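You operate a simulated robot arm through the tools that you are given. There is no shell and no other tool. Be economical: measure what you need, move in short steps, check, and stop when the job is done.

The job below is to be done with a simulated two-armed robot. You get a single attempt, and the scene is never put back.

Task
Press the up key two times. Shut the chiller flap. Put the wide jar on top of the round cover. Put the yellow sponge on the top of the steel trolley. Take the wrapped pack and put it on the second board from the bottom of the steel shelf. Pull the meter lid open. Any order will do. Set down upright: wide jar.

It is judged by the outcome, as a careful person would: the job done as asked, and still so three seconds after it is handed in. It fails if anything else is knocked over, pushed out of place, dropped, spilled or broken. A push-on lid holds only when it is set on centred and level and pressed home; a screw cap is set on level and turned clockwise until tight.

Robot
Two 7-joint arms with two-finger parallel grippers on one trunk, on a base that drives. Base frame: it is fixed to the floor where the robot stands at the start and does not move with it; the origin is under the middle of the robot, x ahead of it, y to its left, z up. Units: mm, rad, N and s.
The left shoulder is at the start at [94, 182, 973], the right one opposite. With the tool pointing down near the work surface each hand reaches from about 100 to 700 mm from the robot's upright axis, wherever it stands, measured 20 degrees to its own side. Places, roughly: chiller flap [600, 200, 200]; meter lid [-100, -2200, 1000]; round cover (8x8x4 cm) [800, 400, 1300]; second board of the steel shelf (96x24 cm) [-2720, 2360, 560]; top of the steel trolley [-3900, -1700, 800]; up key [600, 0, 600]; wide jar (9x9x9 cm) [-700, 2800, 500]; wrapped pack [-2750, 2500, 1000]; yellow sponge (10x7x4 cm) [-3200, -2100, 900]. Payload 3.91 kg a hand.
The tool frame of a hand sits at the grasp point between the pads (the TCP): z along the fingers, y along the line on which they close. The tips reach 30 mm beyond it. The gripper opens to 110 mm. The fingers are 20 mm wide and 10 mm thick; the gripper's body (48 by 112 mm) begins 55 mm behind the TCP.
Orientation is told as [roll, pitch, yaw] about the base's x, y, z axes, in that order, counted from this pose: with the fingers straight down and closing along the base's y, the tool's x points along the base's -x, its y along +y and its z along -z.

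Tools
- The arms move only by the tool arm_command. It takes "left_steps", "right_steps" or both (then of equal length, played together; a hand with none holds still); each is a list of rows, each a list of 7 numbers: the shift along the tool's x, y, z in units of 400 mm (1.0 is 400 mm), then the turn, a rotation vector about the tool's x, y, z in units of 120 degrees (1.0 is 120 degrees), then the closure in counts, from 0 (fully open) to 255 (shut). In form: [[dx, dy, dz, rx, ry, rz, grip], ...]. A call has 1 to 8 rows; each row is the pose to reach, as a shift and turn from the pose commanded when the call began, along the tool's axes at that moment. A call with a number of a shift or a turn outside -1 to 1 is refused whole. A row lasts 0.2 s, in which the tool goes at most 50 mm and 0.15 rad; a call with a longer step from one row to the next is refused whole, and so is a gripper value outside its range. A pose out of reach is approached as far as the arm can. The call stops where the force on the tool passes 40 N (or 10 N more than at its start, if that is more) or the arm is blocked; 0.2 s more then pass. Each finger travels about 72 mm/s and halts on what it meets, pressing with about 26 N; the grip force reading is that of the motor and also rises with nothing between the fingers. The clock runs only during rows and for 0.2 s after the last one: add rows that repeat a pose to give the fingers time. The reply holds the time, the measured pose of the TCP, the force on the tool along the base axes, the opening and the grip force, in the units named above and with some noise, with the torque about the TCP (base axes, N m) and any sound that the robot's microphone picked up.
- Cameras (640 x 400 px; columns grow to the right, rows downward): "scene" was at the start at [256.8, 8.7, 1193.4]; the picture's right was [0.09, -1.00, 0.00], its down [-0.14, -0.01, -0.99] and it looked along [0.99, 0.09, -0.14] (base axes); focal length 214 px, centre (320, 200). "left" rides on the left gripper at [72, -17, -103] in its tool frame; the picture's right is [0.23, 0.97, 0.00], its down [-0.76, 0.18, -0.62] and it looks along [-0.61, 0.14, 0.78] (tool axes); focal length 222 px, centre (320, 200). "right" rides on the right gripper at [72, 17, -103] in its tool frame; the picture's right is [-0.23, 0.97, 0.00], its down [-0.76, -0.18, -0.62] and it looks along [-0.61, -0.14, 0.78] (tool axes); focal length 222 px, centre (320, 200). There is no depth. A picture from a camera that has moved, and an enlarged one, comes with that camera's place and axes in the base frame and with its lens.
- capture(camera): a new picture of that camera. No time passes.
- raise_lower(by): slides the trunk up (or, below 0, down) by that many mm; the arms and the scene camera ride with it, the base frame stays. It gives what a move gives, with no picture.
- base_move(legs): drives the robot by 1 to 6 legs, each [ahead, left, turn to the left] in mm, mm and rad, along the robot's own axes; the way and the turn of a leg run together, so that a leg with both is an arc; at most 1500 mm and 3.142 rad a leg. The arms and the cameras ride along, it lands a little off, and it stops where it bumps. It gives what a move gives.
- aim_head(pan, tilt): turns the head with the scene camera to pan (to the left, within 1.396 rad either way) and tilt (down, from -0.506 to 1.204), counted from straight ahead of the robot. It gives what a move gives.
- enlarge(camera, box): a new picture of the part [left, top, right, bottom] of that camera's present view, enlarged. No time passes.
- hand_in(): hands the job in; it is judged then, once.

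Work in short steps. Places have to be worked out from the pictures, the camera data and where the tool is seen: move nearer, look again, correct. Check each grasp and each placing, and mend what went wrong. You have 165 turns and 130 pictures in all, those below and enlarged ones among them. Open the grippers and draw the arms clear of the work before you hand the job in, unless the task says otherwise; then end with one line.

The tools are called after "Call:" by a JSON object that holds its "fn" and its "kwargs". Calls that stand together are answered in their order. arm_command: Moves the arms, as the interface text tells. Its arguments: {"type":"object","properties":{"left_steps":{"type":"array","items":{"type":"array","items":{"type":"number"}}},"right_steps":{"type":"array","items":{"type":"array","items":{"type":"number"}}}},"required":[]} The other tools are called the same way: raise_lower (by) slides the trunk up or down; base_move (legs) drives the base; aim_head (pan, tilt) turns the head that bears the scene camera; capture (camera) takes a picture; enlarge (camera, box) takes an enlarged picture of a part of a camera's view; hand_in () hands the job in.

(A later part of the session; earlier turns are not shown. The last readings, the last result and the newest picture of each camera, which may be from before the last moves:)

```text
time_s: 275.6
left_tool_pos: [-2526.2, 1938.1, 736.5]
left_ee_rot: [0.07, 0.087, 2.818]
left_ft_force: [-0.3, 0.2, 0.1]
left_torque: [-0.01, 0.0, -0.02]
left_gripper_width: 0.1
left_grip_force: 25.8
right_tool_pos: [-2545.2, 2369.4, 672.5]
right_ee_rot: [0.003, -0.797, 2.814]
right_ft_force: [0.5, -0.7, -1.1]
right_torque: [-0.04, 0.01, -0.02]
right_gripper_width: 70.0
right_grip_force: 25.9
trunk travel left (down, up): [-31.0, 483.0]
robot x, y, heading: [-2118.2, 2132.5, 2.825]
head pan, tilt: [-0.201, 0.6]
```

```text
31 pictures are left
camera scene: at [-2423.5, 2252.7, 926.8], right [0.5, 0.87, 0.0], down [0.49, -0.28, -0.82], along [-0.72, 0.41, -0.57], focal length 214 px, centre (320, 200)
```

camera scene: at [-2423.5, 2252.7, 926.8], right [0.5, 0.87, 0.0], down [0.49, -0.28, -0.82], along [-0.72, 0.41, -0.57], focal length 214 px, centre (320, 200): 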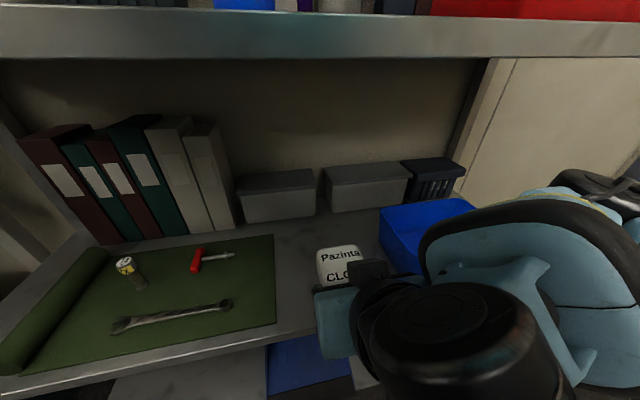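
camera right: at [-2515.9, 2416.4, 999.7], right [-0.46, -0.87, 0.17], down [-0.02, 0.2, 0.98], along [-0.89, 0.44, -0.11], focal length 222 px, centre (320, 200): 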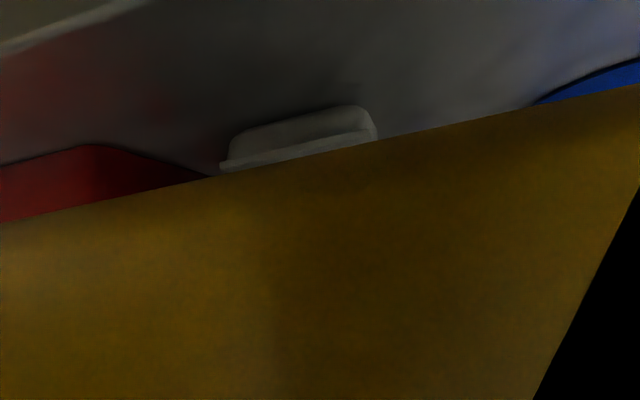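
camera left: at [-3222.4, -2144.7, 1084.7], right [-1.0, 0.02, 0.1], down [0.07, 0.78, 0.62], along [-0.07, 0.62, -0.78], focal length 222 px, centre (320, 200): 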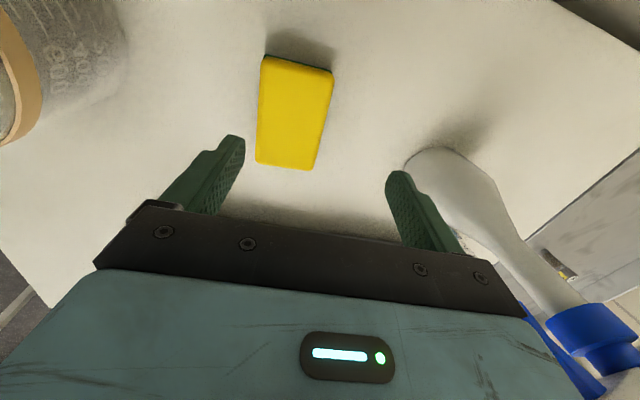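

One step was too long, so I'll resend it with smaller increments.

Call:
{"fn": "arm_command", "kwargs": {"right_steps": [[0.04, 0, 0.039, 0, 0, 0, 255], [0.08, 0, 0.079, 0, 0, 0, 255], [0.01, -0.01, 0.15, 0, 0, 0, 255], [-0.06, -0.02, 0.22, 0, 0, 0, 255], [-0.11, -0.02, 0.27, 0, 0, 0, 255], [-0.147, -0.02, 0.311, 0, 0, 0, 255]]}}

Call:
{"fn": "enlarge", "kwargs": {"camera": "scene", "box": [220, 150, 480, 350]}}

```text
time_s: 277.0
left_tool_pos: [-2525.7, 1939.4, 737.4]
left_ee_rot: [0.072, 0.088, 2.819]
left_ft_force: [0.0, 0.6, -0.6]
left_torque: [0.01, -0.02, 0.04]
left_gripper_width: 0.2
left_grip_force: 25.7
right_tool_pos: [-2666.0, 2419.0, 628.7]
right_ee_rot: [0.002, -0.798, 2.816]
right_ft_force: [-0.1, -0.6, -0.9]
right_torque: [0.03, -0.06, 0.0]
right_gripper_width: 69.8
right_grip_force: 25.8
right hand out of reach, approached as far as the arm can: row 1, 2
trunk travel left (down, up): [-31.0, 483.0]
robot x, y, heading: [-2116.2, 2132.7, 2.824]
head pan, tilt: [-0.201, 0.6]
```

```text
2.00 times, centred on (350, 250) of scene
camera zoom: at [-2423.3, 2252.7, 926.8], right [0.5, 0.87, 0.0], down [0.49, -0.28, -0.82], along [-0.72, 0.41, -0.57], focal length 429 px, centre (260, 100)
```

zoom: 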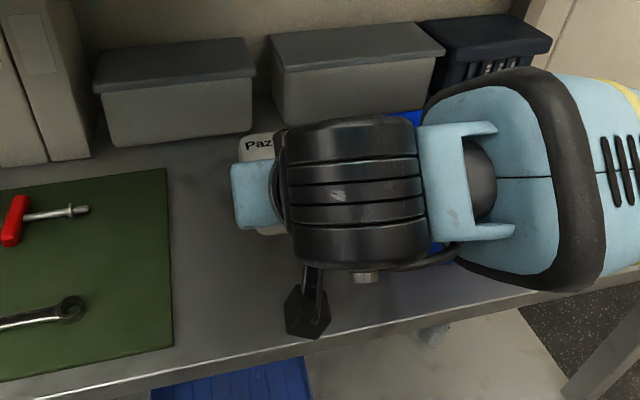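

It's right on the target spot. I'll lower in small steps until contact.

Call:
{"fn": "arm_command", "kwargs": {"right_steps": [[0.027, 0, 0.026, 0, 0, 0, 255], [0.045, 0, 0.044, 0, 0, 0, 255], [0.054, 0, 0.053, 0, 0, 0, 255], [0.063, 0, 0.061, 0, 0, 0, 255], [0.072, 0, 0.07, 0, 0, 0, 255], [0.081, 0, 0.079, 0, 0, 0, 255], [0.09, 0, 0.088, 0, 0, 0, 255], [0.099, 0, 0.097, 0, 0, 0, 255]]}}

Call:
{"fn": "enlarge", "kwargs": {"camera": "scene", "box": [220, 150, 480, 350]}}

```text
time_s: 278.8
left_tool_pos: [-2524.3, 1937.9, 737.1]
left_ee_rot: [0.07, 0.085, 2.819]
left_ft_force: [1.2, -0.6, -0.2]
left_torque: [0.03, 0.01, 0.01]
left_gripper_width: 0.1
left_grip_force: 26.2
right_tool_pos: [-2667.3, 2419.0, 577.8]
right_ee_rot: [0.005, -0.81, 2.814]
right_ft_force: [3.6, 1.2, 31.4]
right_torque: [1.13, -0.44, -0.24]
right_gripper_width: 69.7
right_grip_force: 26.2
trunk travel left (down, up): [-31.0, 483.0]
robot x, y, heading: [-2119.9, 2134.1, 2.823]
head pan, tilt: [-0.201, 0.6]
```

```text
2.00 times, centred on (350, 250) of scene
camera zoom: at [-2421.2, 2251.8, 927.8], right [0.5, 0.87, 0.0], down [0.49, -0.28, -0.83], along [-0.72, 0.41, -0.56], focal length 429 px, centre (260, 100)
```

zoom: 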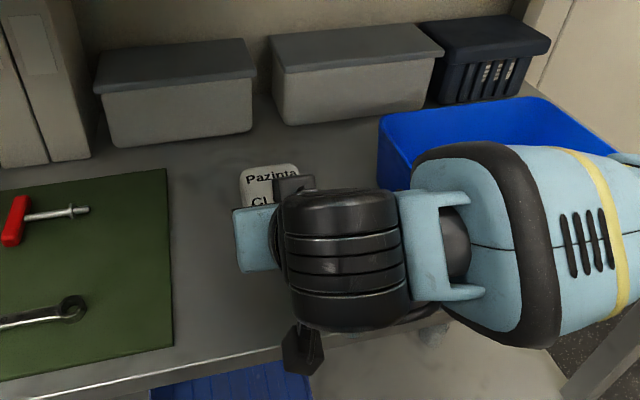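

Contact at 31 N. I'll release and withdraw along the tool axis.

Call:
{"fn": "arm_command", "kwargs": {"right_steps": [[-0.006, 0, -0.006, 0, 0, 0, 180], [-0.006, 0, -0.006, 0, 0, 0, 80], [-0.006, 0, -0.006, 0, 0, 0, 0], [-0.006, 0, -0.006, 0, 0, 0, 0], [-0.006, 0, -0.09, 0, 0, 0, 0], [-0.006, 0, -0.19, 0, 0, 0, 0], [0.04, 0, -0.28, 0, 0, 0, 0], [0.1, 0, -0.36, 0, 0, 0, 0]]}}

Call:
{"fn": "base_move", "kwargs": {"legs": [[-200, 0, 0]]}}

Call:
{"fn": "capture", "kwargs": {"camera": "scene"}}

```text
time_s: 280.6
left_tool_pos: [-2527.1, 1940.1, 736.4]
left_ee_rot: [0.07, 0.088, 2.818]
left_ft_force: [0.5, -0.3, 0.2]
left_torque: [0.03, 0.01, 0.03]
left_gripper_width: 0.1
left_grip_force: 26.1
right_tool_pos: [-2549.8, 2373.9, 645.1]
right_ee_rot: [0.0, -0.794, 2.814]
right_ft_force: [0.1, 0.6, -0.1]
right_torque: [0.01, 0.02, -0.04]
right_gripper_width: 109.9
right_grip_force: 0.0
right hand out of reach, approached as far as the arm can: row 8
trunk travel left (down, up): [-31.0, 483.0]
robot x, y, heading: [-2116.9, 2133.8, 2.821]
head pan, tilt: [-0.201, 0.6]
```

```text
time_s: 282.2
left_tool_pos: [-2335.6, 1877.2, 736.2]
left_ee_rot: [0.07, 0.086, 2.815]
left_ft_force: [0.7, 0.4, 0.3]
left_torque: [-0.01, 0.04, -0.02]
left_gripper_width: 0.1
left_grip_force: 26.1
right_tool_pos: [-2359.7, 2311.6, 643.8]
right_ee_rot: [0.002, -0.798, 2.815]
right_ft_force: [0.4, -0.7, -0.1]
right_torque: [0.02, 0.04, 0.06]
right_gripper_width: 109.8
right_grip_force: 0.0
trunk travel left (down, up): [-31.0, 483.0]
robot x, y, heading: [-1929.3, 2070.1, 2.817]
head pan, tilt: [-0.201, 0.6]
```

```text
28 pictures are left
camera scene: at [-2232.6, 2190.0, 927.0], right [0.5, 0.87, 0.0], down [0.49, -0.28, -0.83], along [-0.72, 0.41, -0.56], focal length 214 px, centre (320, 200)
```

scene: 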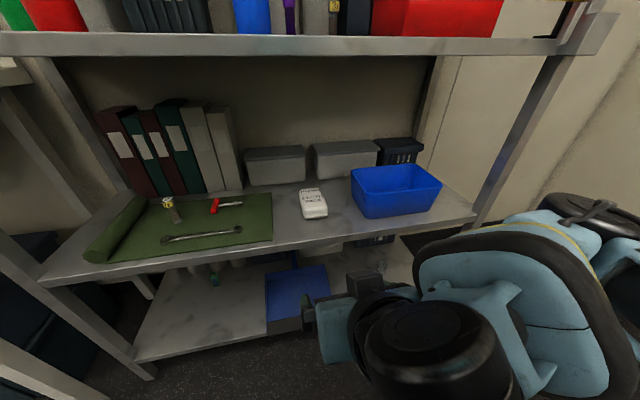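

The pack sits flat on the second board. Now I'll turn to face +l and look for the wide jar near (-700,2800,500).

Call:
{"fn": "base_move", "kwargs": {"legs": [[0, 0, -1.57]]}}

Call:
{"fn": "aim_head", "kwargs": {"pan": -0.6, "tilt": 0.3}}

Call:
{"fn": "capture", "kwargs": {"camera": "scene"}}

```text
time_s: 286.4
left_tool_pos: [-2123.1, 2477.8, 737.0]
left_ee_rot: [0.069, 0.087, 1.253]
left_ft_force: [0.5, -0.6, 0.3]
left_torque: [-0.03, 0.0, 0.01]
left_gripper_width: 0.0
left_grip_force: 26.1
right_tool_pos: [-1687.7, 2504.0, 643.9]
right_ee_rot: [0.003, -0.798, 1.247]
right_ft_force: [-0.3, 0.2, 0.1]
right_torque: [0.0, -0.03, -0.03]
right_gripper_width: 109.8
right_grip_force: 0.0
trunk travel left (down, up): [-31.0, 483.0]
robot x, y, heading: [-1925.4, 2066.8, 1.254]
head pan, tilt: [-0.201, 0.6]
```

```text
time_s: 287.3
left_tool_pos: [-2122.8, 2476.8, 736.7]
left_ee_rot: [0.072, 0.086, 1.253]
left_ft_force: [-0.1, -0.6, -0.2]
left_torque: [0.01, 0.02, 0.0]
left_gripper_width: 0.1
left_grip_force: 26.1
right_tool_pos: [-1687.3, 2504.7, 645.8]
right_ee_rot: [0.002, -0.798, 1.248]
right_ft_force: [-0.3, 0.0, 0.2]
right_torque: [0.02, 0.01, 0.02]
right_gripper_width: 109.9
right_grip_force: 0.0
trunk travel left (down, up): [-31.0, 483.0]
robot x, y, heading: [-1925.2, 2071.7, 1.251]
head pan, tilt: [-0.6, 0.3]
```

```text
27 pictures are left
camera scene: at [-1778.3, 2356.5, 954.3], right [0.61, -0.79, 0.0], down [-0.23, -0.18, -0.96], along [0.76, 0.58, -0.3], focal length 214 px, centre (320, 200)
```

scene: 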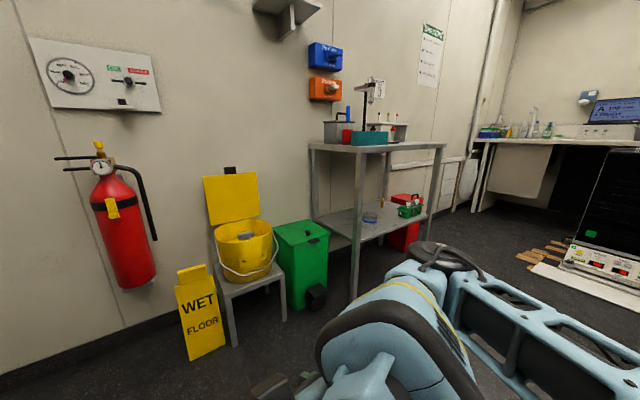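

The jar should be on the grey rack's lower shelf at pixel (372,218). I'll enlarge there.

Call:
{"fn": "enlarge", "kwargs": {"camera": "scene", "box": [300, 120, 460, 260]}}

```text
2.86 times, centred on (380, 190) of scene
camera zoom: at [-1778.3, 2356.5, 954.3], right [0.61, -0.79, 0.0], down [-0.23, -0.18, -0.96], along [0.76, 0.58, -0.3], focal length 613 px, centre (149, 229)
```

zoom: 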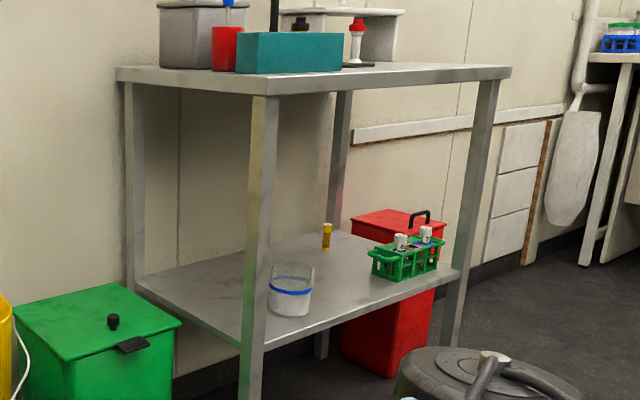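

The jar stands near the front of the rack's lower shelf, about (-750,2800, z 455–545). I'll raise the trunk 200 mm while empty-handed, then move over toward the rack.

Call:
{"fn": "raise_lower", "kwargs": {"by": 200}}

Call:
{"fn": "base_move", "kwargs": {"legs": [[150, 0, 0], [0, -718, 0]]}}

Call:
{"fn": "aim_head", "kwargs": {"pan": -0.3, "tilt": 0.6}}

Call:
{"fn": "capture", "kwargs": {"camera": "scene"}}

```text
time_s: 289.5
left_tool_pos: [-2123.1, 2478.1, 936.3]
left_ee_rot: [0.069, 0.088, 1.254]
left_ft_force: [0.0, 0.7, 0.5]
left_torque: [0.0, -0.01, 0.01]
left_gripper_width: 0.1
left_grip_force: 26.7
right_tool_pos: [-1688.0, 2505.4, 844.1]
right_ee_rot: [0.002, -0.797, 1.247]
right_ft_force: [0.1, 0.2, 0.4]
right_torque: [0.02, -0.03, 0.01]
right_gripper_width: 110.2
right_grip_force: 0.1
trunk travel left (down, up): [-231.0, 283.0]
robot x, y, heading: [-1925.8, 2072.9, 1.256]
head pan, tilt: [-0.6, 0.3]
```

```text
time_s: 297.2
left_tool_pos: [-1394.2, 2398.6, 937.6]
left_ee_rot: [0.069, 0.086, 1.253]
left_ft_force: [-0.4, -0.2, 0.1]
left_torque: [0.0, 0.03, -0.01]
left_gripper_width: 0.0
left_grip_force: 26.6
right_tool_pos: [-958.8, 2425.1, 843.8]
right_ee_rot: [0.003, -0.798, 1.248]
right_ft_force: [0.2, 0.4, 0.1]
right_torque: [0.02, -0.01, -0.03]
right_gripper_width: 109.8
right_grip_force: 0.1
trunk travel left (down, up): [-231.0, 283.0]
robot x, y, heading: [-1197.7, 1988.9, 1.261]
head pan, tilt: [-0.6, 0.3]
```

```text
time_s: 298.0
left_tool_pos: [-1394.7, 2397.8, 937.1]
left_ee_rot: [0.07, 0.088, 1.251]
left_ft_force: [0.5, 0.6, 0.8]
left_torque: [0.02, 0.01, -0.03]
left_gripper_width: 0.1
left_grip_force: 26.3
right_tool_pos: [-959.6, 2424.7, 844.8]
right_ee_rot: [0.002, -0.796, 1.248]
right_ft_force: [-0.8, -0.3, -0.1]
right_torque: [-0.01, 0.03, 0.0]
right_gripper_width: 110.1
right_grip_force: 0.0
trunk travel left (down, up): [-231.0, 283.0]
robot x, y, heading: [-1196.9, 1990.8, 1.254]
head pan, tilt: [-0.3, 0.6]
```

```text
25 pictures are left
camera scene: at [-1097.1, 2219.0, 1151.6], right [0.82, -0.58, 0.0], down [-0.33, -0.46, -0.83], along [0.48, 0.67, -0.56], focal length 214 px, centre (320, 200)
```

scene: 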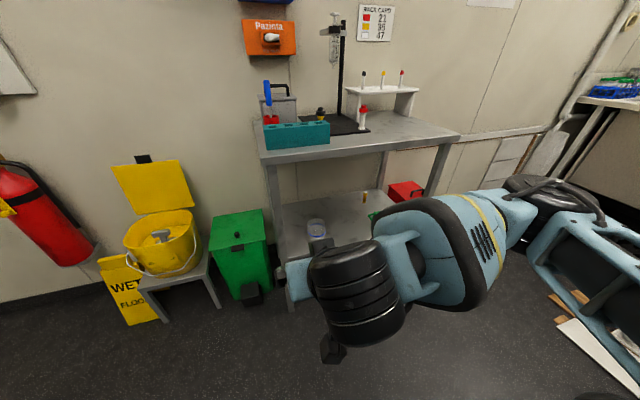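

Triangulating gives the jar near (-672,2836, centre z≈470). I'll lower the right hand about 200 mm first (clear of the rack top), then drive 280 mm closer and look with the hand camera.

Call:
{"fn": "arm_command", "kwargs": {"right_steps": [[0.05, 0, 0.08, 0, 0, 0, 0], [0.11, 0, 0.16, 0, 0, 0, 0], [0.17, 0, 0.24, 0, 0, 0, 0], [0.23, 0, 0.32, 0, 0, 0, 0], [0.287, 0, 0.42, 0, 0, 0, 0]]}}

Call:
{"fn": "base_move", "kwargs": {"legs": [[280, 0, 0]]}}

Call:
{"fn": "capture", "kwargs": {"camera": "right"}}

Call:
{"fn": "capture", "kwargs": {"camera": "scene"}}

```text
time_s: 299.2
left_tool_pos: [-1395.0, 2398.1, 937.5]
left_ee_rot: [0.07, 0.088, 1.251]
left_ft_force: [-0.4, 0.6, -0.5]
left_torque: [-0.02, 0.03, -0.01]
left_gripper_width: 0.0
left_grip_force: 25.4
right_tool_pos: [-947.1, 2462.1, 643.9]
right_ee_rot: [0.003, -0.797, 1.248]
right_ft_force: [-0.2, -0.2, -0.4]
right_torque: [0.01, 0.02, 0.01]
right_gripper_width: 110.1
right_grip_force: 0.0
trunk travel left (down, up): [-231.0, 283.0]
robot x, y, heading: [-1199.0, 1989.5, 1.255]
head pan, tilt: [-0.3, 0.6]
```

```text
time_s: 301.1
left_tool_pos: [-1307.7, 2663.1, 935.9]
left_ee_rot: [0.07, 0.086, 1.252]
left_ft_force: [-1.2, 0.6, -0.6]
left_torque: [-0.02, 0.02, 0.0]
left_gripper_width: 0.0
left_grip_force: 25.8
right_tool_pos: [-859.7, 2724.9, 643.7]
right_ee_rot: [0.002, -0.796, 1.248]
right_ft_force: [-0.1, 0.8, -0.1]
right_torque: [-0.02, -0.01, 0.01]
right_gripper_width: 110.0
right_grip_force: 0.1
trunk travel left (down, up): [-231.0, 283.0]
robot x, y, heading: [-1110.9, 2253.9, 1.255]
head pan, tilt: [-0.3, 0.6]
```

```text
24 pictures are left
camera right: at [-914.9, 2613.1, 664.3], right [-0.87, 0.46, 0.16], down [0.2, 0.03, 0.98], along [0.45, 0.89, -0.11], focal length 222 px, centre (320, 200)
```

right: 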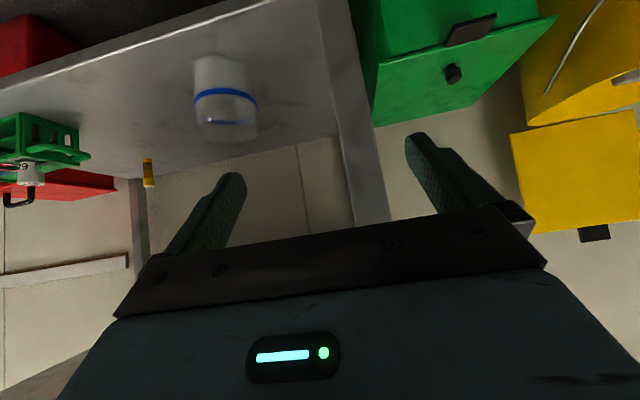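

```text
23 pictures are left
camera scene: at [-1010.7, 2483.5, 1151.4], right [0.82, -0.58, 0.0], down [-0.33, -0.46, -0.82], along [0.48, 0.67, -0.57], focal length 214 px, centre (320, 200)
```

scene: 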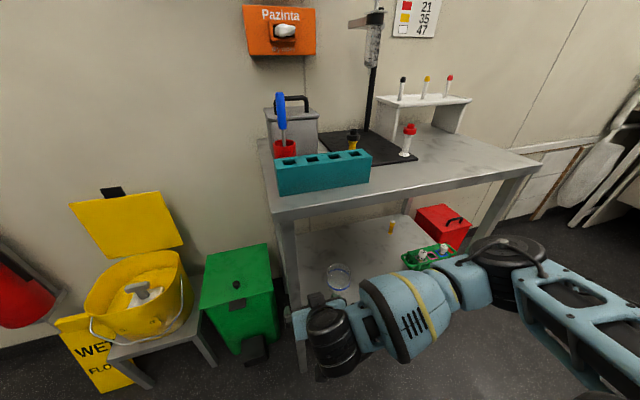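

The jar is about (-674,2838, z 415–505). I'll strafe right 120 mm and 40 mm ahead, bring the hand partway in and down, and check with the hand camera.

Call:
{"fn": "base_move", "kwargs": {"legs": [[0, -120, 0], [40, 0, 0]]}}

Call:
{"fn": "arm_command", "kwargs": {"right_steps": [[0.03, -0.02, 0.09, 0, 0, 0, 0], [0.04, -0.05, 0.19, 0, 0, 0, 0], [0.04, -0.05, 0.24, 0, 0, 0, 0]]}}

Call:
{"fn": "capture", "kwargs": {"camera": "right"}}

```text
time_s: 303.3
left_tool_pos: [-1180.2, 2663.1, 936.6]
left_ee_rot: [0.072, 0.086, 1.25]
left_ft_force: [-0.5, 0.5, -0.2]
left_torque: [-0.01, 0.01, 0.0]
left_gripper_width: 0.0
left_grip_force: 25.6
right_tool_pos: [-733.1, 2725.1, 643.2]
right_ee_rot: [0.002, -0.797, 1.246]
right_ft_force: [0.3, -0.1, 0.2]
right_torque: [0.02, -0.02, -0.05]
right_gripper_width: 110.0
right_grip_force: 0.1
trunk travel left (down, up): [-231.0, 283.0]
robot x, y, heading: [-982.4, 2256.2, 1.254]
head pan, tilt: [-0.3, 0.6]
```

```text
time_s: 304.1
left_tool_pos: [-1182.0, 2663.2, 937.4]
left_ee_rot: [0.07, 0.088, 1.25]
left_ft_force: [-0.5, -0.1, -0.5]
left_torque: [-0.01, 0.01, 0.03]
left_gripper_width: 0.0
left_grip_force: 26.2
right_tool_pos: [-695.0, 2773.4, 565.6]
right_ee_rot: [0.002, -0.797, 1.246]
right_ft_force: [0.0, -0.1, -0.7]
right_torque: [-0.02, 0.0, 0.01]
right_gripper_width: 110.2
right_grip_force: 0.1
trunk travel left (down, up): [-231.0, 283.0]
robot x, y, heading: [-987.9, 2253.4, 1.249]
head pan, tilt: [-0.3, 0.6]
```

```text
22 pictures are left
camera right: at [-750.6, 2661.7, 585.8], right [-0.87, 0.46, 0.16], down [0.2, 0.03, 0.98], along [0.45, 0.89, -0.11], focal length 222 px, centre (320, 200)
```

right: 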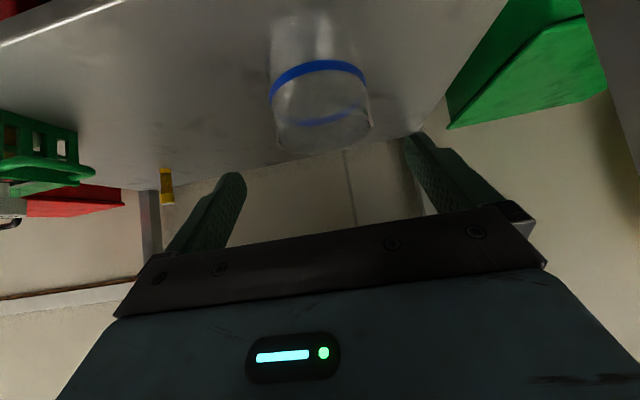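

The jar is at (-678,2841, centre z≈459), nearly straight along the tool axis. I'll advance 100 mm along it so the fingers straddle the jar's upper half.

Call:
{"fn": "arm_command", "kwargs": {"right_steps": [[0.001, 0.006, 0.09, 0, 0, 0, 0], [0.002, 0.012, 0.16, 0, 0, 0, 0], [0.003, 0.012, 0.21, 0, 0, 0, 0], [0.004, 0.012, 0.248, 0, 0, 0, 0]]}}

Call:
{"fn": "capture", "kwargs": {"camera": "right"}}

Call:
{"fn": "enlarge", "kwargs": {"camera": "scene", "box": [220, 220, 440, 360]}}

```text
time_s: 305.1
left_tool_pos: [-1180.8, 2663.7, 935.5]
left_ee_rot: [0.071, 0.087, 1.25]
left_ft_force: [0.2, 0.3, -0.4]
left_torque: [0.01, -0.02, -0.01]
left_gripper_width: 0.0
left_grip_force: 26.2
right_tool_pos: [-678.5, 2840.3, 495.4]
right_ee_rot: [0.002, -0.796, 1.246]
right_ft_force: [0.0, 1.3, -0.1]
right_torque: [0.0, 0.02, 0.03]
right_gripper_width: 110.0
right_grip_force: 0.1
trunk travel left (down, up): [-231.0, 283.0]
robot x, y, heading: [-988.7, 2254.2, 1.25]
head pan, tilt: [-0.3, 0.6]
```

```text
21 pictures are left
camera right: at [-733.9, 2728.3, 515.0], right [-0.87, 0.46, 0.16], down [0.2, 0.03, 0.98], along [0.45, 0.89, -0.11], focal length 222 px, centre (320, 200)
```

right: 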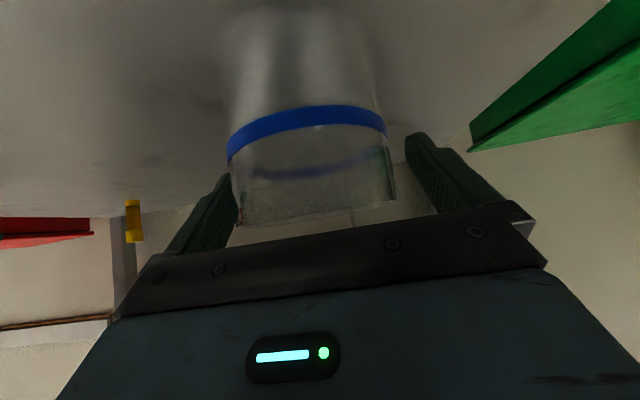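

```text
2.86 times, centred on (330, 290) of scene
camera zoom: at [-884.2, 2483.3, 1151.5], right [0.82, -0.58, 0.0], down [-0.33, -0.46, -0.83], along [0.48, 0.67, -0.56], focal length 613 px, centre (291, -57)
```

zoom: 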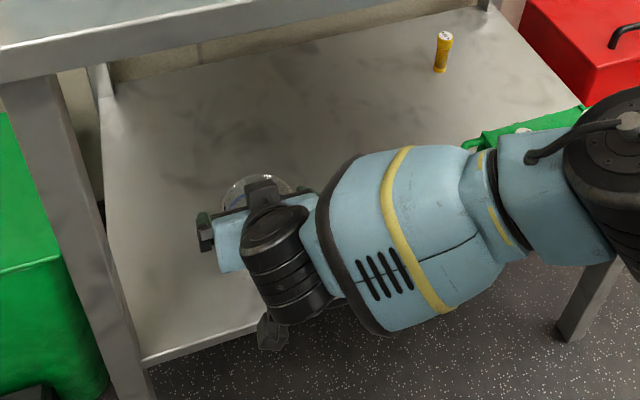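

The jar is between the fingers with no contact. I'll close and lift slightly.

Call:
{"fn": "arm_command", "kwargs": {"right_steps": [[0, 0, 0, 0, 0, 0, 255], [0, 0, 0, 0, 0, 0, 255], [0, 0, 0, 0, 0, 0, 255], [-0.02, 0, -0.0195, 0, 0, 0, 255], [-0.06, 0, -0.058, 0, 0, 0, 255]]}}

Call:
{"fn": "capture", "kwargs": {"camera": "right"}}

```text
time_s: 306.3
left_tool_pos: [-1181.7, 2662.9, 937.5]
left_ee_rot: [0.069, 0.085, 1.25]
left_ft_force: [0.5, -0.3, 0.0]
left_torque: [0.03, 0.03, 0.0]
left_gripper_width: 0.1
left_grip_force: 26.1
right_tool_pos: [-679.8, 2840.1, 530.0]
right_ee_rot: [0.004, -0.797, 1.247]
right_ft_force: [-0.2, 0.9, -1.3]
right_torque: [0.02, -0.05, -0.01]
right_gripper_width: 83.7
right_grip_force: 26.1
trunk travel left (down, up): [-231.0, 283.0]
robot x, y, heading: [-986.8, 2255.5, 1.249]
head pan, tilt: [-0.3, 0.6]
```

```text
19 pictures are left
camera right: at [-733.6, 2728.4, 549.4], right [-0.87, 0.46, 0.16], down [0.2, 0.03, 0.98], along [0.45, 0.89, -0.11], focal length 222 px, centre (320, 200)
```

right: 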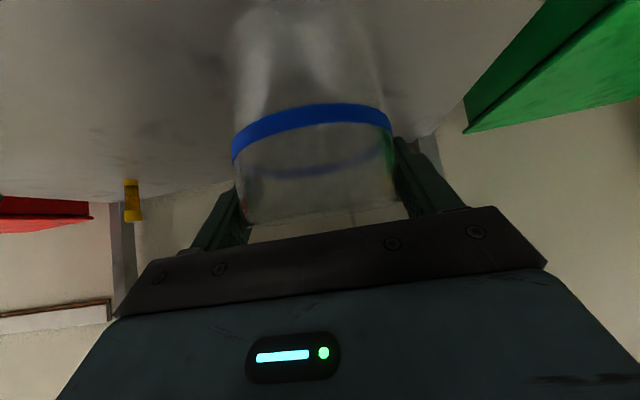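

The jar is held (84 mm). I'll lift another 40 mm, back out of the rack, raise the trunk in part, and look toward the route back.

Call:
{"fn": "arm_command", "kwargs": {"right_steps": [[-0.035, 0, -0.034, 0, 0, 0, 255], [-0.07, 0, -0.068, 0, 0, 0, 255]]}}

Call:
{"fn": "base_move", "kwargs": {"legs": [[-450, 0, 0]]}}

Call:
{"fn": "raise_lower", "kwargs": {"by": 150}}

Call:
{"fn": "aim_head", "kwargs": {"pan": -1.39, "tilt": 0.3}}

Call:
{"fn": "capture", "kwargs": {"camera": "scene"}}

```text
time_s: 306.9
left_tool_pos: [-1181.4, 2662.0, 936.4]
left_ee_rot: [0.068, 0.086, 1.25]
left_ft_force: [-0.9, -0.1, -0.1]
left_torque: [-0.01, 0.0, 0.01]
left_gripper_width: 0.0
left_grip_force: 25.9
right_tool_pos: [-678.9, 2840.4, 567.9]
right_ee_rot: [0.001, -0.796, 1.247]
right_ft_force: [-0.8, -0.8, -1.5]
right_torque: [0.0, -0.01, 0.0]
right_gripper_width: 83.8
right_grip_force: 25.9
trunk travel left (down, up): [-231.0, 283.0]
robot x, y, heading: [-986.8, 2255.8, 1.249]
head pan, tilt: [-0.3, 0.6]
```

```text
time_s: 309.6
left_tool_pos: [-1322.6, 2235.3, 937.7]
left_ee_rot: [0.07, 0.086, 1.253]
left_ft_force: [0.6, 0.9, 0.0]
left_torque: [0.04, 0.01, 0.03]
left_gripper_width: 0.0
left_grip_force: 25.8
right_tool_pos: [-820.7, 2414.3, 567.4]
right_ee_rot: [0.004, -0.798, 1.25]
right_ft_force: [-0.7, -0.3, -0.9]
right_torque: [-0.02, -0.02, -0.01]
right_gripper_width: 83.9
right_grip_force: 26.3
trunk travel left (down, up): [-231.0, 283.0]
robot x, y, heading: [-1127.6, 1825.4, 1.255]
head pan, tilt: [-0.3, 0.6]
```

```text
time_s: 311.4
left_tool_pos: [-1322.5, 2234.9, 1087.2]
left_ee_rot: [0.071, 0.087, 1.253]
left_ft_force: [1.3, 0.7, 0.7]
left_torque: [0.01, -0.03, 0.02]
left_gripper_width: 0.0
left_grip_force: 25.9
right_tool_pos: [-820.8, 2414.6, 716.6]
right_ee_rot: [0.0, -0.797, 1.249]
right_ft_force: [-0.2, -0.5, -1.0]
right_torque: [0.05, -0.01, -0.03]
right_gripper_width: 83.8
right_grip_force: 26.2
trunk travel left (down, up): [-381.0, 133.0]
robot x, y, heading: [-1125.9, 1824.7, 1.252]
head pan, tilt: [-0.3, 0.6]
```

```text
time_s: 312.7
left_tool_pos: [-1321.5, 2234.5, 1087.3]
left_ee_rot: [0.071, 0.087, 1.252]
left_ft_force: [0.8, -1.2, 0.8]
left_torque: [0.0, 0.0, 0.0]
left_gripper_width: 0.0
left_grip_force: 25.8
right_tool_pos: [-820.0, 2414.7, 716.7]
right_ee_rot: [0.001, -0.796, 1.249]
right_ft_force: [-0.6, 0.2, -2.1]
right_torque: [0.03, 0.03, 0.0]
right_gripper_width: 83.9
right_grip_force: 26.0
trunk travel left (down, up): [-381.0, 133.0]
robot x, y, heading: [-1121.8, 1831.3, 1.259]
head pan, tilt: [-1.389, 0.3]
```

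```text
18 pictures are left
camera scene: at [-996.1, 1930.6, 1333.0], right [-0.13, -0.99, 0.0], down [-0.29, 0.04, -0.96], along [0.95, -0.13, -0.3], focal length 214 px, centre (320, 200)
```

scene: 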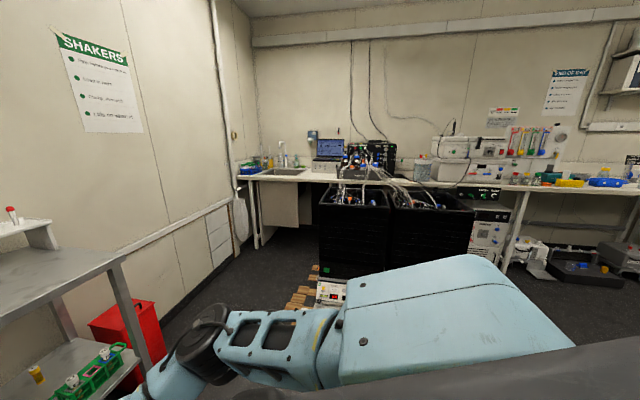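

The crates stand between me and the bench stack, with free floor in front of them. I'll raise the jar (arm up 350 mm, trunk up 130 mm), keeping its tilt constant.

Call:
{"fn": "arm_command", "kwargs": {"right_steps": [[-0.078, 0, -0.076, 0, 0, 0, 255], [-0.156, 0, -0.152, 0, 0, 0, 255], [-0.234, 0, -0.228, 0, 0, 0, 255], [-0.312, 0, -0.305, 0, 0, 0, 255], [-0.39, 0, -0.381, 0, 0, 0, 255], [-0.468, 0, -0.457, 0, 0, 0, 255], [-0.547, 0, -0.534, 0, 0, 0, 255], [-0.626, 0, -0.61, 0, 0, 0, 255]]}}

Call:
{"fn": "raise_lower", "kwargs": {"by": 130}}

```text
time_s: 314.5
left_tool_pos: [-1322.6, 2234.7, 1087.9]
left_ee_rot: [0.069, 0.085, 1.253]
left_ft_force: [-0.2, -1.0, -0.5]
left_torque: [0.0, 0.02, -0.03]
left_gripper_width: 0.0
left_grip_force: 26.2
right_tool_pos: [-820.5, 2414.6, 1067.4]
right_ee_rot: [-0.002, -0.795, 1.25]
right_ft_force: [0.0, 0.3, -0.4]
right_torque: [0.02, -0.03, 0.02]
right_gripper_width: 83.9
right_grip_force: 25.5
trunk travel left (down, up): [-381.0, 133.0]
robot x, y, heading: [-1122.7, 1826.0, 1.253]
head pan, tilt: [-1.389, 0.3]
```

```text
time_s: 316.1
left_tool_pos: [-1321.8, 2235.4, 1215.8]
left_ee_rot: [0.069, 0.089, 1.254]
left_ft_force: [-0.4, 0.3, -0.6]
left_torque: [-0.02, 0.05, 0.0]
left_gripper_width: 0.0
left_grip_force: 26.0
right_tool_pos: [-817.6, 2415.3, 1194.0]
right_ee_rot: [0.0, -0.794, 1.249]
right_ft_force: [-0.5, 1.1, -2.0]
right_torque: [-0.02, 0.0, -0.02]
right_gripper_width: 84.0
right_grip_force: 26.0
trunk travel left (down, up): [-511.0, 3.0]
robot x, y, heading: [-1125.1, 1824.3, 1.256]
head pan, tilt: [-1.389, 0.3]
```

The jar is level and high. I'll strafe right 850 mm, turn to face +d, and look to the right before going on.

Call:
{"fn": "base_move", "kwargs": {"legs": [[0, -900, 0], [0, 0, -1.575]]}}

Call:
{"fn": "aim_head", "kwargs": {"pan": -0.9, "tilt": 0.4}}

Call:
{"fn": "capture", "kwargs": {"camera": "scene"}}

```text
time_s: 328.2
left_tool_pos: [145.3, 1741.9, 1216.4]
left_ee_rot: [0.069, 0.088, -0.33]
left_ft_force: [-0.3, 1.2, 0.5]
left_torque: [-0.01, 0.02, -0.01]
left_gripper_width: 0.0
left_grip_force: 25.9
right_tool_pos: [316.8, 1237.6, 1198.0]
right_ee_rot: [0.003, -0.797, -0.335]
right_ft_force: [0.3, 0.2, -2.3]
right_torque: [0.04, 0.03, -0.02]
right_gripper_width: 83.9
right_grip_force: 26.3
trunk travel left (down, up): [-511.0, 3.0]
robot x, y, heading: [-265.6, 1547.2, -0.33]
head pan, tilt: [-1.389, 0.3]
```

```text
time_s: 329.2
left_tool_pos: [144.8, 1742.0, 1216.3]
left_ee_rot: [0.069, 0.088, -0.333]
left_ft_force: [-0.1, -0.5, -1.0]
left_torque: [0.01, -0.01, 0.0]
left_gripper_width: 0.0
left_grip_force: 26.0
right_tool_pos: [317.5, 1236.5, 1197.3]
right_ee_rot: [0.002, -0.797, -0.335]
right_ft_force: [-0.1, -0.2, -0.3]
right_torque: [0.02, -0.03, 0.04]
right_gripper_width: 84.0
right_grip_force: 25.3
trunk travel left (down, up): [-511.0, 3.0]
robot x, y, heading: [-269.1, 1552.2, -0.327]
head pan, tilt: [-0.901, 0.4]
```

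```text
17 pictures are left
camera scene: at [-223.1, 1459.9, 1475.7], right [-0.94, -0.34, 0.0], down [-0.13, 0.37, -0.92], along [0.31, -0.87, -0.39], focal length 214 px, centre (320, 200)
```

scene: 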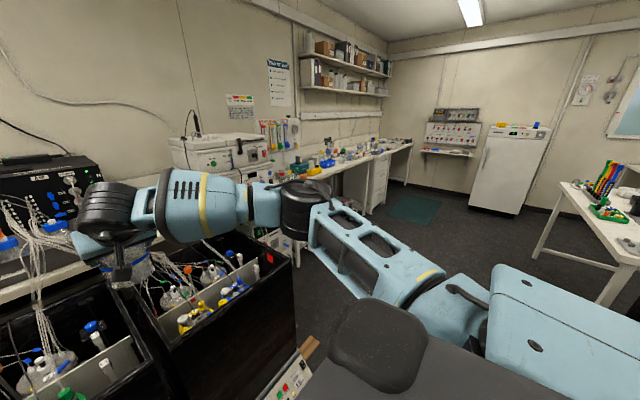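

The floor to the right is clear. I'll strafe right 1030 mm and look at the stack on the bench for the round cover.

Call:
{"fn": "base_move", "kwargs": {"legs": [[0, -1030, 0]]}}

Call:
{"fn": "aim_head", "kwargs": {"pan": 0.4, "tilt": 0.25}}

Call:
{"fn": "capture", "kwargs": {"camera": "scene"}}

```text
time_s: 338.6
left_tool_pos: [-184.5, 766.7, 1217.6]
left_ee_rot: [0.069, 0.088, -0.32]
left_ft_force: [-0.9, -1.1, 0.5]
left_torque: [-0.01, -0.02, -0.04]
left_gripper_width: 0.0
left_grip_force: 25.7
right_tool_pos: [-5.5, 263.8, 1196.6]
right_ee_rot: [0.001, -0.797, -0.324]
right_ft_force: [-0.8, 0.5, -0.6]
right_torque: [0.0, 0.01, -0.01]
right_gripper_width: 83.9
right_grip_force: 26.2
trunk travel left (down, up): [-511.0, 3.0]
robot x, y, heading: [-589.2, 569.9, -0.314]
head pan, tilt: [-0.901, 0.4]
```

```text
time_s: 340.0
left_tool_pos: [-185.1, 766.1, 1217.2]
left_ee_rot: [0.069, 0.086, -0.321]
left_ft_force: [0.2, -0.6, -0.6]
left_torque: [0.02, 0.01, 0.02]
left_gripper_width: 0.3
left_grip_force: 26.0
right_tool_pos: [-5.3, 264.7, 1197.7]
right_ee_rot: [0.0, -0.798, -0.325]
right_ft_force: [0.0, 0.3, -1.8]
right_torque: [0.01, 0.05, -0.02]
right_gripper_width: 84.0
right_grip_force: 25.6
trunk travel left (down, up): [-511.0, 3.0]
robot x, y, heading: [-595.2, 570.3, -0.317]
head pan, tilt: [0.4, 0.25]
```

```text
16 pictures are left
camera scene: at [-488.0, 574.8, 1489.7], right [0.08, -1.0, 0.0], down [-0.25, -0.02, -0.97], along [0.97, 0.08, -0.25], focal length 214 px, centre (320, 200)
```

scene: 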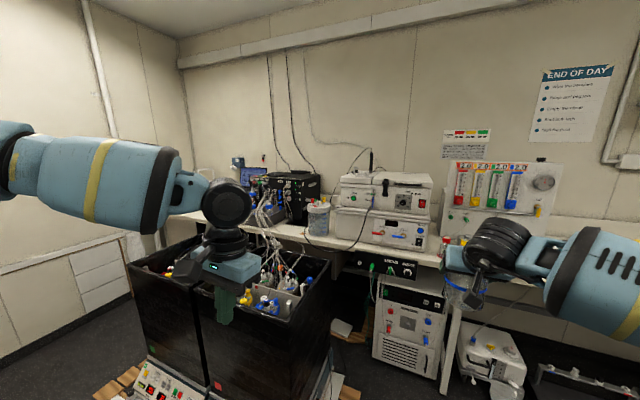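

The cover should be at about pixel (366,178), on top of the upper box. I'll enlarge.

Call:
{"fn": "enlarge", "kwargs": {"camera": "scene", "box": [320, 140, 450, 230]}}

```text
4.44 times, centred on (385, 185) of scene
camera zoom: at [-488.0, 574.8, 1489.7], right [0.08, -1.0, 0.0], down [-0.25, -0.02, -0.97], along [0.97, 0.08, -0.25], focal length 953 px, centre (31, 267)
```

zoom: 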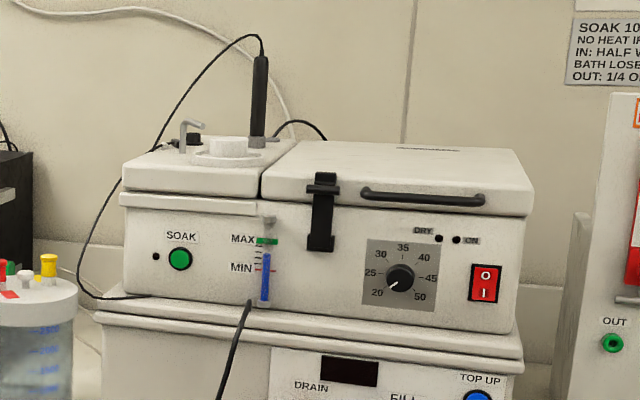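

The cover is a white flanged disc with a raised centre on the left part of the upper bath, between a hooked tube and a black probe. I'll turn about 0.75 rad left and approach diagonally, then look closely.

Call:
{"fn": "base_move", "kwargs": {"legs": [[0, 0, 0.75], [440, -430, 0]]}}

Call:
{"fn": "aim_head", "kwargs": {"pan": -0.25, "tilt": 0.3}}

Call:
{"fn": "capture", "kwargs": {"camera": "scene"}}

```text
time_s: 346.3
left_tool_pos: [153.6, 795.6, 1218.2]
left_ee_rot: [0.07, 0.085, 0.438]
left_ft_force: [0.0, 0.0, 0.0]
left_torque: [-0.01, 0.0, 0.0]
left_gripper_width: 0.0
left_grip_force: 26.2
right_tool_pos: [629.0, 553.1, 1198.2]
right_ee_rot: [0.003, -0.796, 0.431]
right_ft_force: [-1.0, -0.3, -1.1]
right_torque: [0.01, 0.01, 0.01]
right_gripper_width: 84.1
right_grip_force: 25.9
trunk travel left (down, up): [-511.0, 3.0]
robot x, y, heading: [-7.7, 372.0, 0.439]
head pan, tilt: [0.4, 0.25]
```

```text
time_s: 347.4
left_tool_pos: [153.7, 796.3, 1216.8]
left_ee_rot: [0.068, 0.086, 0.438]
left_ft_force: [0.4, -0.2, -0.2]
left_torque: [-0.02, -0.01, 0.0]
left_gripper_width: 0.0
left_grip_force: 26.1
right_tool_pos: [629.3, 553.2, 1197.8]
right_ee_rot: [0.002, -0.798, 0.433]
right_ft_force: [-0.1, -0.4, -2.5]
right_torque: [0.01, -0.03, -0.03]
right_gripper_width: 84.0
right_grip_force: 26.2
trunk travel left (down, up): [-511.0, 3.0]
robot x, y, heading: [-10.0, 377.4, 0.437]
head pan, tilt: [-0.25, 0.3]
```

```text
14 pictures are left
camera scene: at [94.0, 396.7, 1484.9], right [0.19, -0.98, 0.0], down [-0.29, -0.06, -0.96], along [0.94, 0.18, -0.3], focal length 214 px, centre (320, 200)
```

scene: 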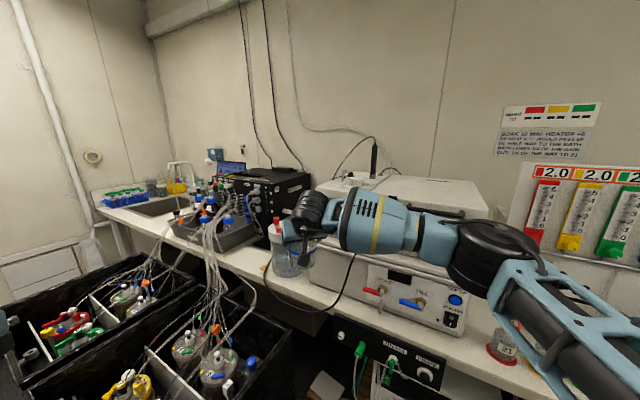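

The arm hides the cover. I'll raise the jar 220 mm and pull back 100 mm, then view again.

Call:
{"fn": "arm_command", "kwargs": {"right_steps": [[-0.07, 0, -0.07, 0, 0, 0, 255], [-0.14, 0, -0.14, 0, 0, 0, 255], [-0.21, 0, -0.21, 0, 0, 0, 255], [-0.28, 0, -0.28, 0, 0, 0, 255], [-0.35, 0, -0.35, 0, 0, 0, 255], [-0.39, 0, -0.38, 0, 0, 0, 255], [-0.3, 0, -0.46, 0, 0, 0, 255], [-0.22, 0, -0.55, 0, 0, 0, 255]]}}

Call:
{"fn": "enlarge", "kwargs": {"camera": "scene", "box": [260, 120, 480, 250]}}

```text
time_s: 349.1
left_tool_pos: [151.6, 796.1, 1218.8]
left_ee_rot: [0.071, 0.086, 0.438]
left_ft_force: [0.1, 0.3, -0.6]
left_torque: [-0.01, -0.04, -0.01]
left_gripper_width: 0.2
left_grip_force: 26.3
right_tool_pos: [539.6, 511.4, 1414.4]
right_ee_rot: [0.002, -0.8, 0.432]
right_ft_force: [0.5, -0.3, -1.2]
right_torque: [-0.01, 0.0, 0.02]
right_gripper_width: 84.3
right_grip_force: 25.7
trunk travel left (down, up): [-511.0, 3.0]
robot x, y, heading: [-8.1, 369.1, 0.443]
head pan, tilt: [-0.25, 0.3]
```

```text
2.91 times, centred on (370, 185) of scene
camera zoom: at [92.5, 395.7, 1485.2], right [0.19, -0.98, 0.0], down [-0.29, -0.06, -0.96], along [0.94, 0.18, -0.29], focal length 624 px, centre (174, 244)
```

zoom: 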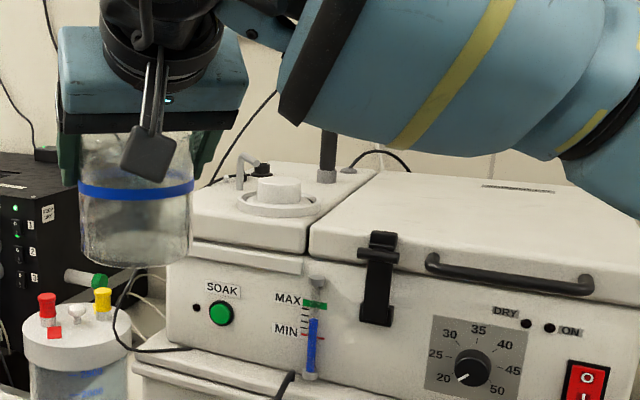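

The two views give the knob top near (840,411,1334), but the range is uncertain by about 50 mm. I'll move the base back-right for a wider baseline and take a second look.

Call:
{"fn": "base_move", "kwargs": {"legs": [[-150, 0, 0], [0, -350, 0]]}}

Call:
{"fn": "aim_head", "kwargs": {"pan": 0.15, "tilt": 0.3}}

Call:
{"fn": "enlarge", "kwargs": {"camera": "scene", "box": [200, 100, 440, 250]}}

```text
time_s: 353.8
left_tool_pos: [167.9, 415.1, 1217.4]
left_ee_rot: [0.069, 0.088, 0.439]
left_ft_force: [0.8, 0.4, -0.4]
left_torque: [-0.01, 0.03, 0.02]
left_gripper_width: 0.0
left_grip_force: 26.2
right_tool_pos: [557.2, 132.7, 1413.1]
right_ee_rot: [0.0, -0.796, 0.434]
right_ft_force: [-0.1, -0.1, -1.6]
right_torque: [0.03, 0.02, 0.03]
right_gripper_width: 83.9
right_grip_force: 26.5
trunk travel left (down, up): [-511.0, 3.0]
robot x, y, heading: [4.3, -10.7, 0.441]
head pan, tilt: [-0.25, 0.3]
```

```text
time_s: 354.6
left_tool_pos: [168.5, 413.0, 1217.0]
left_ee_rot: [0.069, 0.088, 0.437]
left_ft_force: [-0.3, 0.7, 0.2]
left_torque: [0.01, -0.04, -0.01]
left_gripper_width: 0.0
left_grip_force: 25.8
right_tool_pos: [556.2, 130.8, 1413.2]
right_ee_rot: [0.001, -0.798, 0.434]
right_ft_force: [-0.2, -0.4, -0.8]
right_torque: [0.0, 0.04, 0.0]
right_gripper_width: 84.1
right_grip_force: 26.0
trunk travel left (down, up): [-511.0, 3.0]
robot x, y, heading: [1.0, -8.2, 0.441]
head pan, tilt: [0.15, 0.3]
```

```text
2.67 times, centred on (320, 175) of scene
camera zoom: at [93.7, 48.8, 1484.9], right [0.56, -0.83, 0.0], down [-0.25, -0.16, -0.96], along [0.79, 0.53, -0.3], focal length 572 px, centre (320, 267)
```

zoom: 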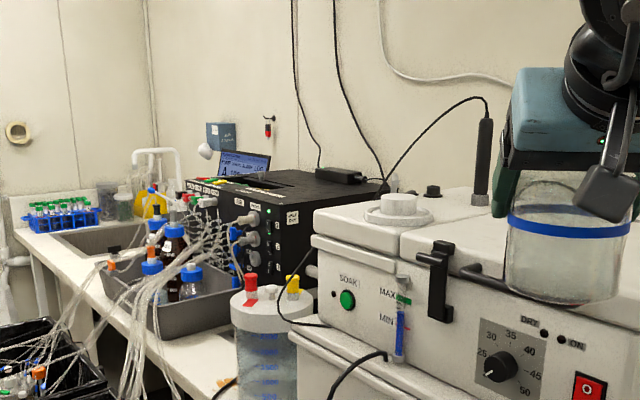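

The knob top is now solid: (844,413,1334), and the hook, cap and probe are about 200 mm behind it. The jar's bottom is about 80 mm below the TCP. I'll raise the jar 47 mm and drive so the jar comes over the cover.

Call:
{"fn": "arm_command", "kwargs": {"right_steps": [[-0.042, 0, -0.041, 0, 0, 0, 255], [-0.084, 0, -0.082, 0, 0, 0, 255], [-0.084, 0, -0.082, 0, 0, 0, 255]]}}

Call:
{"fn": "base_move", "kwargs": {"legs": [[0, 130, 0], [340, 0, 0]]}}

Call:
{"fn": "capture", "kwargs": {"camera": "scene"}}

```text
time_s: 355.4
left_tool_pos: [167.0, 413.2, 1216.4]
left_ee_rot: [0.07, 0.086, 0.438]
left_ft_force: [-0.4, -0.3, -1.2]
left_torque: [-0.03, -0.01, -0.01]
left_gripper_width: 0.0
left_grip_force: 26.1
right_tool_pos: [556.4, 131.3, 1460.8]
right_ee_rot: [0.001, -0.795, 0.435]
right_ft_force: [0.4, -0.7, -1.2]
right_torque: [0.0, -0.03, -0.03]
right_gripper_width: 84.2
right_grip_force: 25.3
trunk travel left (down, up): [-511.0, 3.0]
robot x, y, heading: [5.0, -11.1, 0.443]
head pan, tilt: [0.15, 0.3]
```

```text
time_s: 359.0
left_tool_pos: [417.6, 674.2, 1218.5]
left_ee_rot: [0.071, 0.085, 0.434]
left_ft_force: [-0.5, 0.1, 0.5]
left_torque: [0.02, -0.02, -0.02]
left_gripper_width: 0.0
left_grip_force: 25.9
right_tool_pos: [805.7, 389.1, 1462.1]
right_ee_rot: [0.001, -0.796, 0.432]
right_ft_force: [0.4, -0.5, -1.1]
right_torque: [0.01, -0.03, 0.03]
right_gripper_width: 84.0
right_grip_force: 26.1
trunk travel left (down, up): [-511.0, 3.0]
robot x, y, heading: [254.4, 250.5, 0.432]
head pan, tilt: [0.15, 0.3]
```

```text
11 pictures are left
camera scene: at [343.5, 308.8, 1485.1], right [0.56, -0.83, 0.0], down [-0.25, -0.16, -0.96], along [0.79, 0.53, -0.29], focal length 214 px, centre (320, 200)
```

scene: 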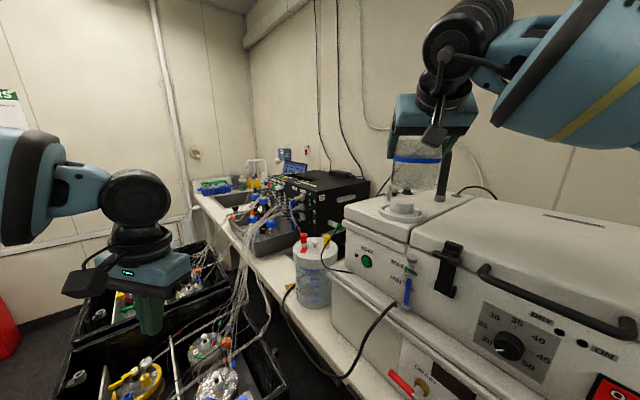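

The jar is nearly above the cover. I'll enlarge to refine the relative position.

Call:
{"fn": "enlarge", "kwargs": {"camera": "scene", "box": [350, 120, 490, 230]}}

```text
3.64 times, centred on (420, 175) of scene
camera zoom: at [343.5, 308.8, 1485.1], right [0.56, -0.83, 0.0], down [-0.25, -0.16, -0.96], along [0.79, 0.53, -0.29], focal length 780 px, centre (-44, 291)
```

zoom: 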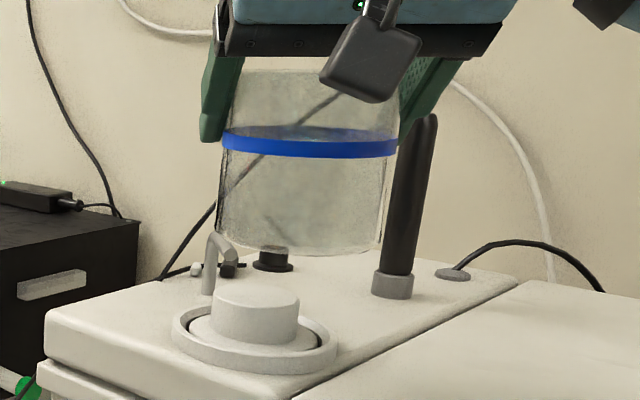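

Refined, the knob top centre is (847,412) and the jar axis is within about 3 mm of the TCP. I'll shift 47 mm ahead and 6 mm left, keeping height.

Call:
{"fn": "arm_command", "kwargs": {"right_steps": [[-0.041, 0.008, 0.042, 0, 0, 0, 255], [-0.082, 0.016, 0.084, 0, 0, 0, 255], [-0.082, 0.016, 0.084, 0, 0, 0, 255]]}}

Call:
{"fn": "enlarge", "kwargs": {"camera": "scene", "box": [350, 120, 490, 230]}}

```text
time_s: 359.8
left_tool_pos: [419.2, 673.1, 1217.5]
left_ee_rot: [0.07, 0.086, 0.435]
left_ft_force: [0.2, 0.2, 0.6]
left_torque: [0.0, -0.02, 0.0]
left_gripper_width: 0.2
left_grip_force: 25.8
right_tool_pos: [847.4, 414.1, 1459.7]
right_ee_rot: [-0.002, -0.798, 0.432]
right_ft_force: [-0.1, -0.7, -1.6]
right_torque: [0.03, -0.01, -0.01]
right_gripper_width: 84.1
right_grip_force: 25.7
trunk travel left (down, up): [-511.0, 3.0]
robot x, y, heading: [257.8, 254.6, 0.436]
head pan, tilt: [0.15, 0.3]
```

```text
3.64 times, centred on (420, 175) of scene
camera zoom: at [344.2, 308.5, 1485.0], right [0.55, -0.83, 0.0], down [-0.25, -0.16, -0.96], along [0.79, 0.53, -0.3], focal length 780 px, centre (-44, 291)
```

zoom: 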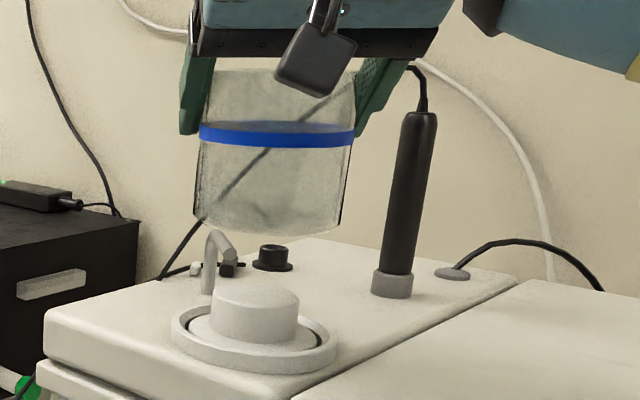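

The columns agree to about 2 mm. I'll lower 34 mm and then in 3 mm steps until contact.

Call:
{"fn": "arm_command", "kwargs": {"right_steps": [[0.032, 0.003, 0.0315, 0, 0, 0, 255], [0.061, 0.003, 0.0595, 0, 0, 0, 255], [0.068, 0.003, 0.0665, 0, 0, 0, 255], [0.0735, 0.003, 0.0715, 0, 0, 0, 255], [0.079, 0.003, 0.077, 0, 0, 0, 255], [0.0845, 0.003, 0.082, 0, 0, 0, 255]]}}

Call:
{"fn": "enlarge", "kwargs": {"camera": "scene", "box": [350, 120, 490, 230]}}

```text
time_s: 361.2
left_tool_pos: [418.1, 672.8, 1217.1]
left_ee_rot: [0.07, 0.085, 0.433]
left_ft_force: [0.0, 0.3, 0.3]
left_torque: [0.01, -0.02, 0.01]
left_gripper_width: 0.0
left_grip_force: 25.6
right_tool_pos: [844.0, 415.4, 1413.3]
right_ee_rot: [0.0, -0.802, 0.431]
right_ft_force: [0.1, 1.3, 2.4]
right_torque: [0.0, 0.0, 0.03]
right_gripper_width: 83.8
right_grip_force: 25.4
trunk travel left (down, up): [-511.0, 3.0]
robot x, y, heading: [253.5, 251.5, 0.437]
head pan, tilt: [0.15, 0.3]
```

```text
3.64 times, centred on (420, 175) of scene
camera zoom: at [343.9, 309.0, 1485.1], right [0.56, -0.83, 0.0], down [-0.25, -0.16, -0.96], along [0.79, 0.53, -0.3], focal length 780 px, centre (-44, 291)
```

zoom: 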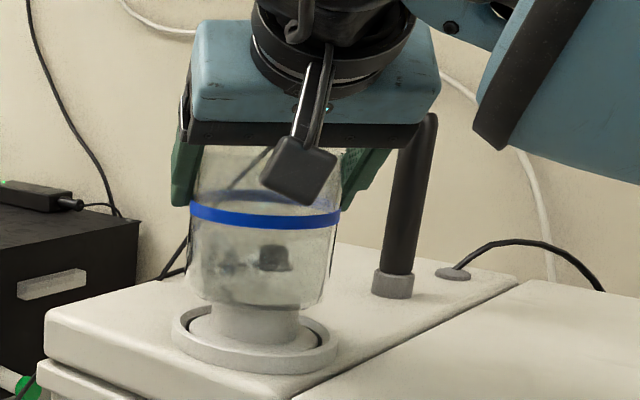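

The jar is centred (both at column 256) and just touching. I'll press down a couple of millimetres to confirm contact.

Call:
{"fn": "arm_command", "kwargs": {"right_steps": [[0.003, 0, 0.003, 0, 0, 0, 255], [0.006, 0, 0.006, 0, 0, 0, 255]]}}

```text
time_s: 361.8
left_tool_pos: [418.4, 674.3, 1218.0]
left_ee_rot: [0.069, 0.083, 0.434]
left_ft_force: [0.2, -0.4, 0.4]
left_torque: [0.02, -0.01, 0.0]
left_gripper_width: 0.0
left_grip_force: 25.9
right_tool_pos: [844.3, 415.2, 1413.5]
right_ee_rot: [0.004, -0.804, 0.429]
right_ft_force: [2.7, 0.3, 15.7]
right_torque: [-0.23, -0.04, 0.02]
right_gripper_width: 84.4
right_grip_force: 25.4
trunk travel left (down, up): [-511.0, 3.0]
robot x, y, heading: [258.0, 251.7, 0.439]
head pan, tilt: [0.15, 0.3]
```

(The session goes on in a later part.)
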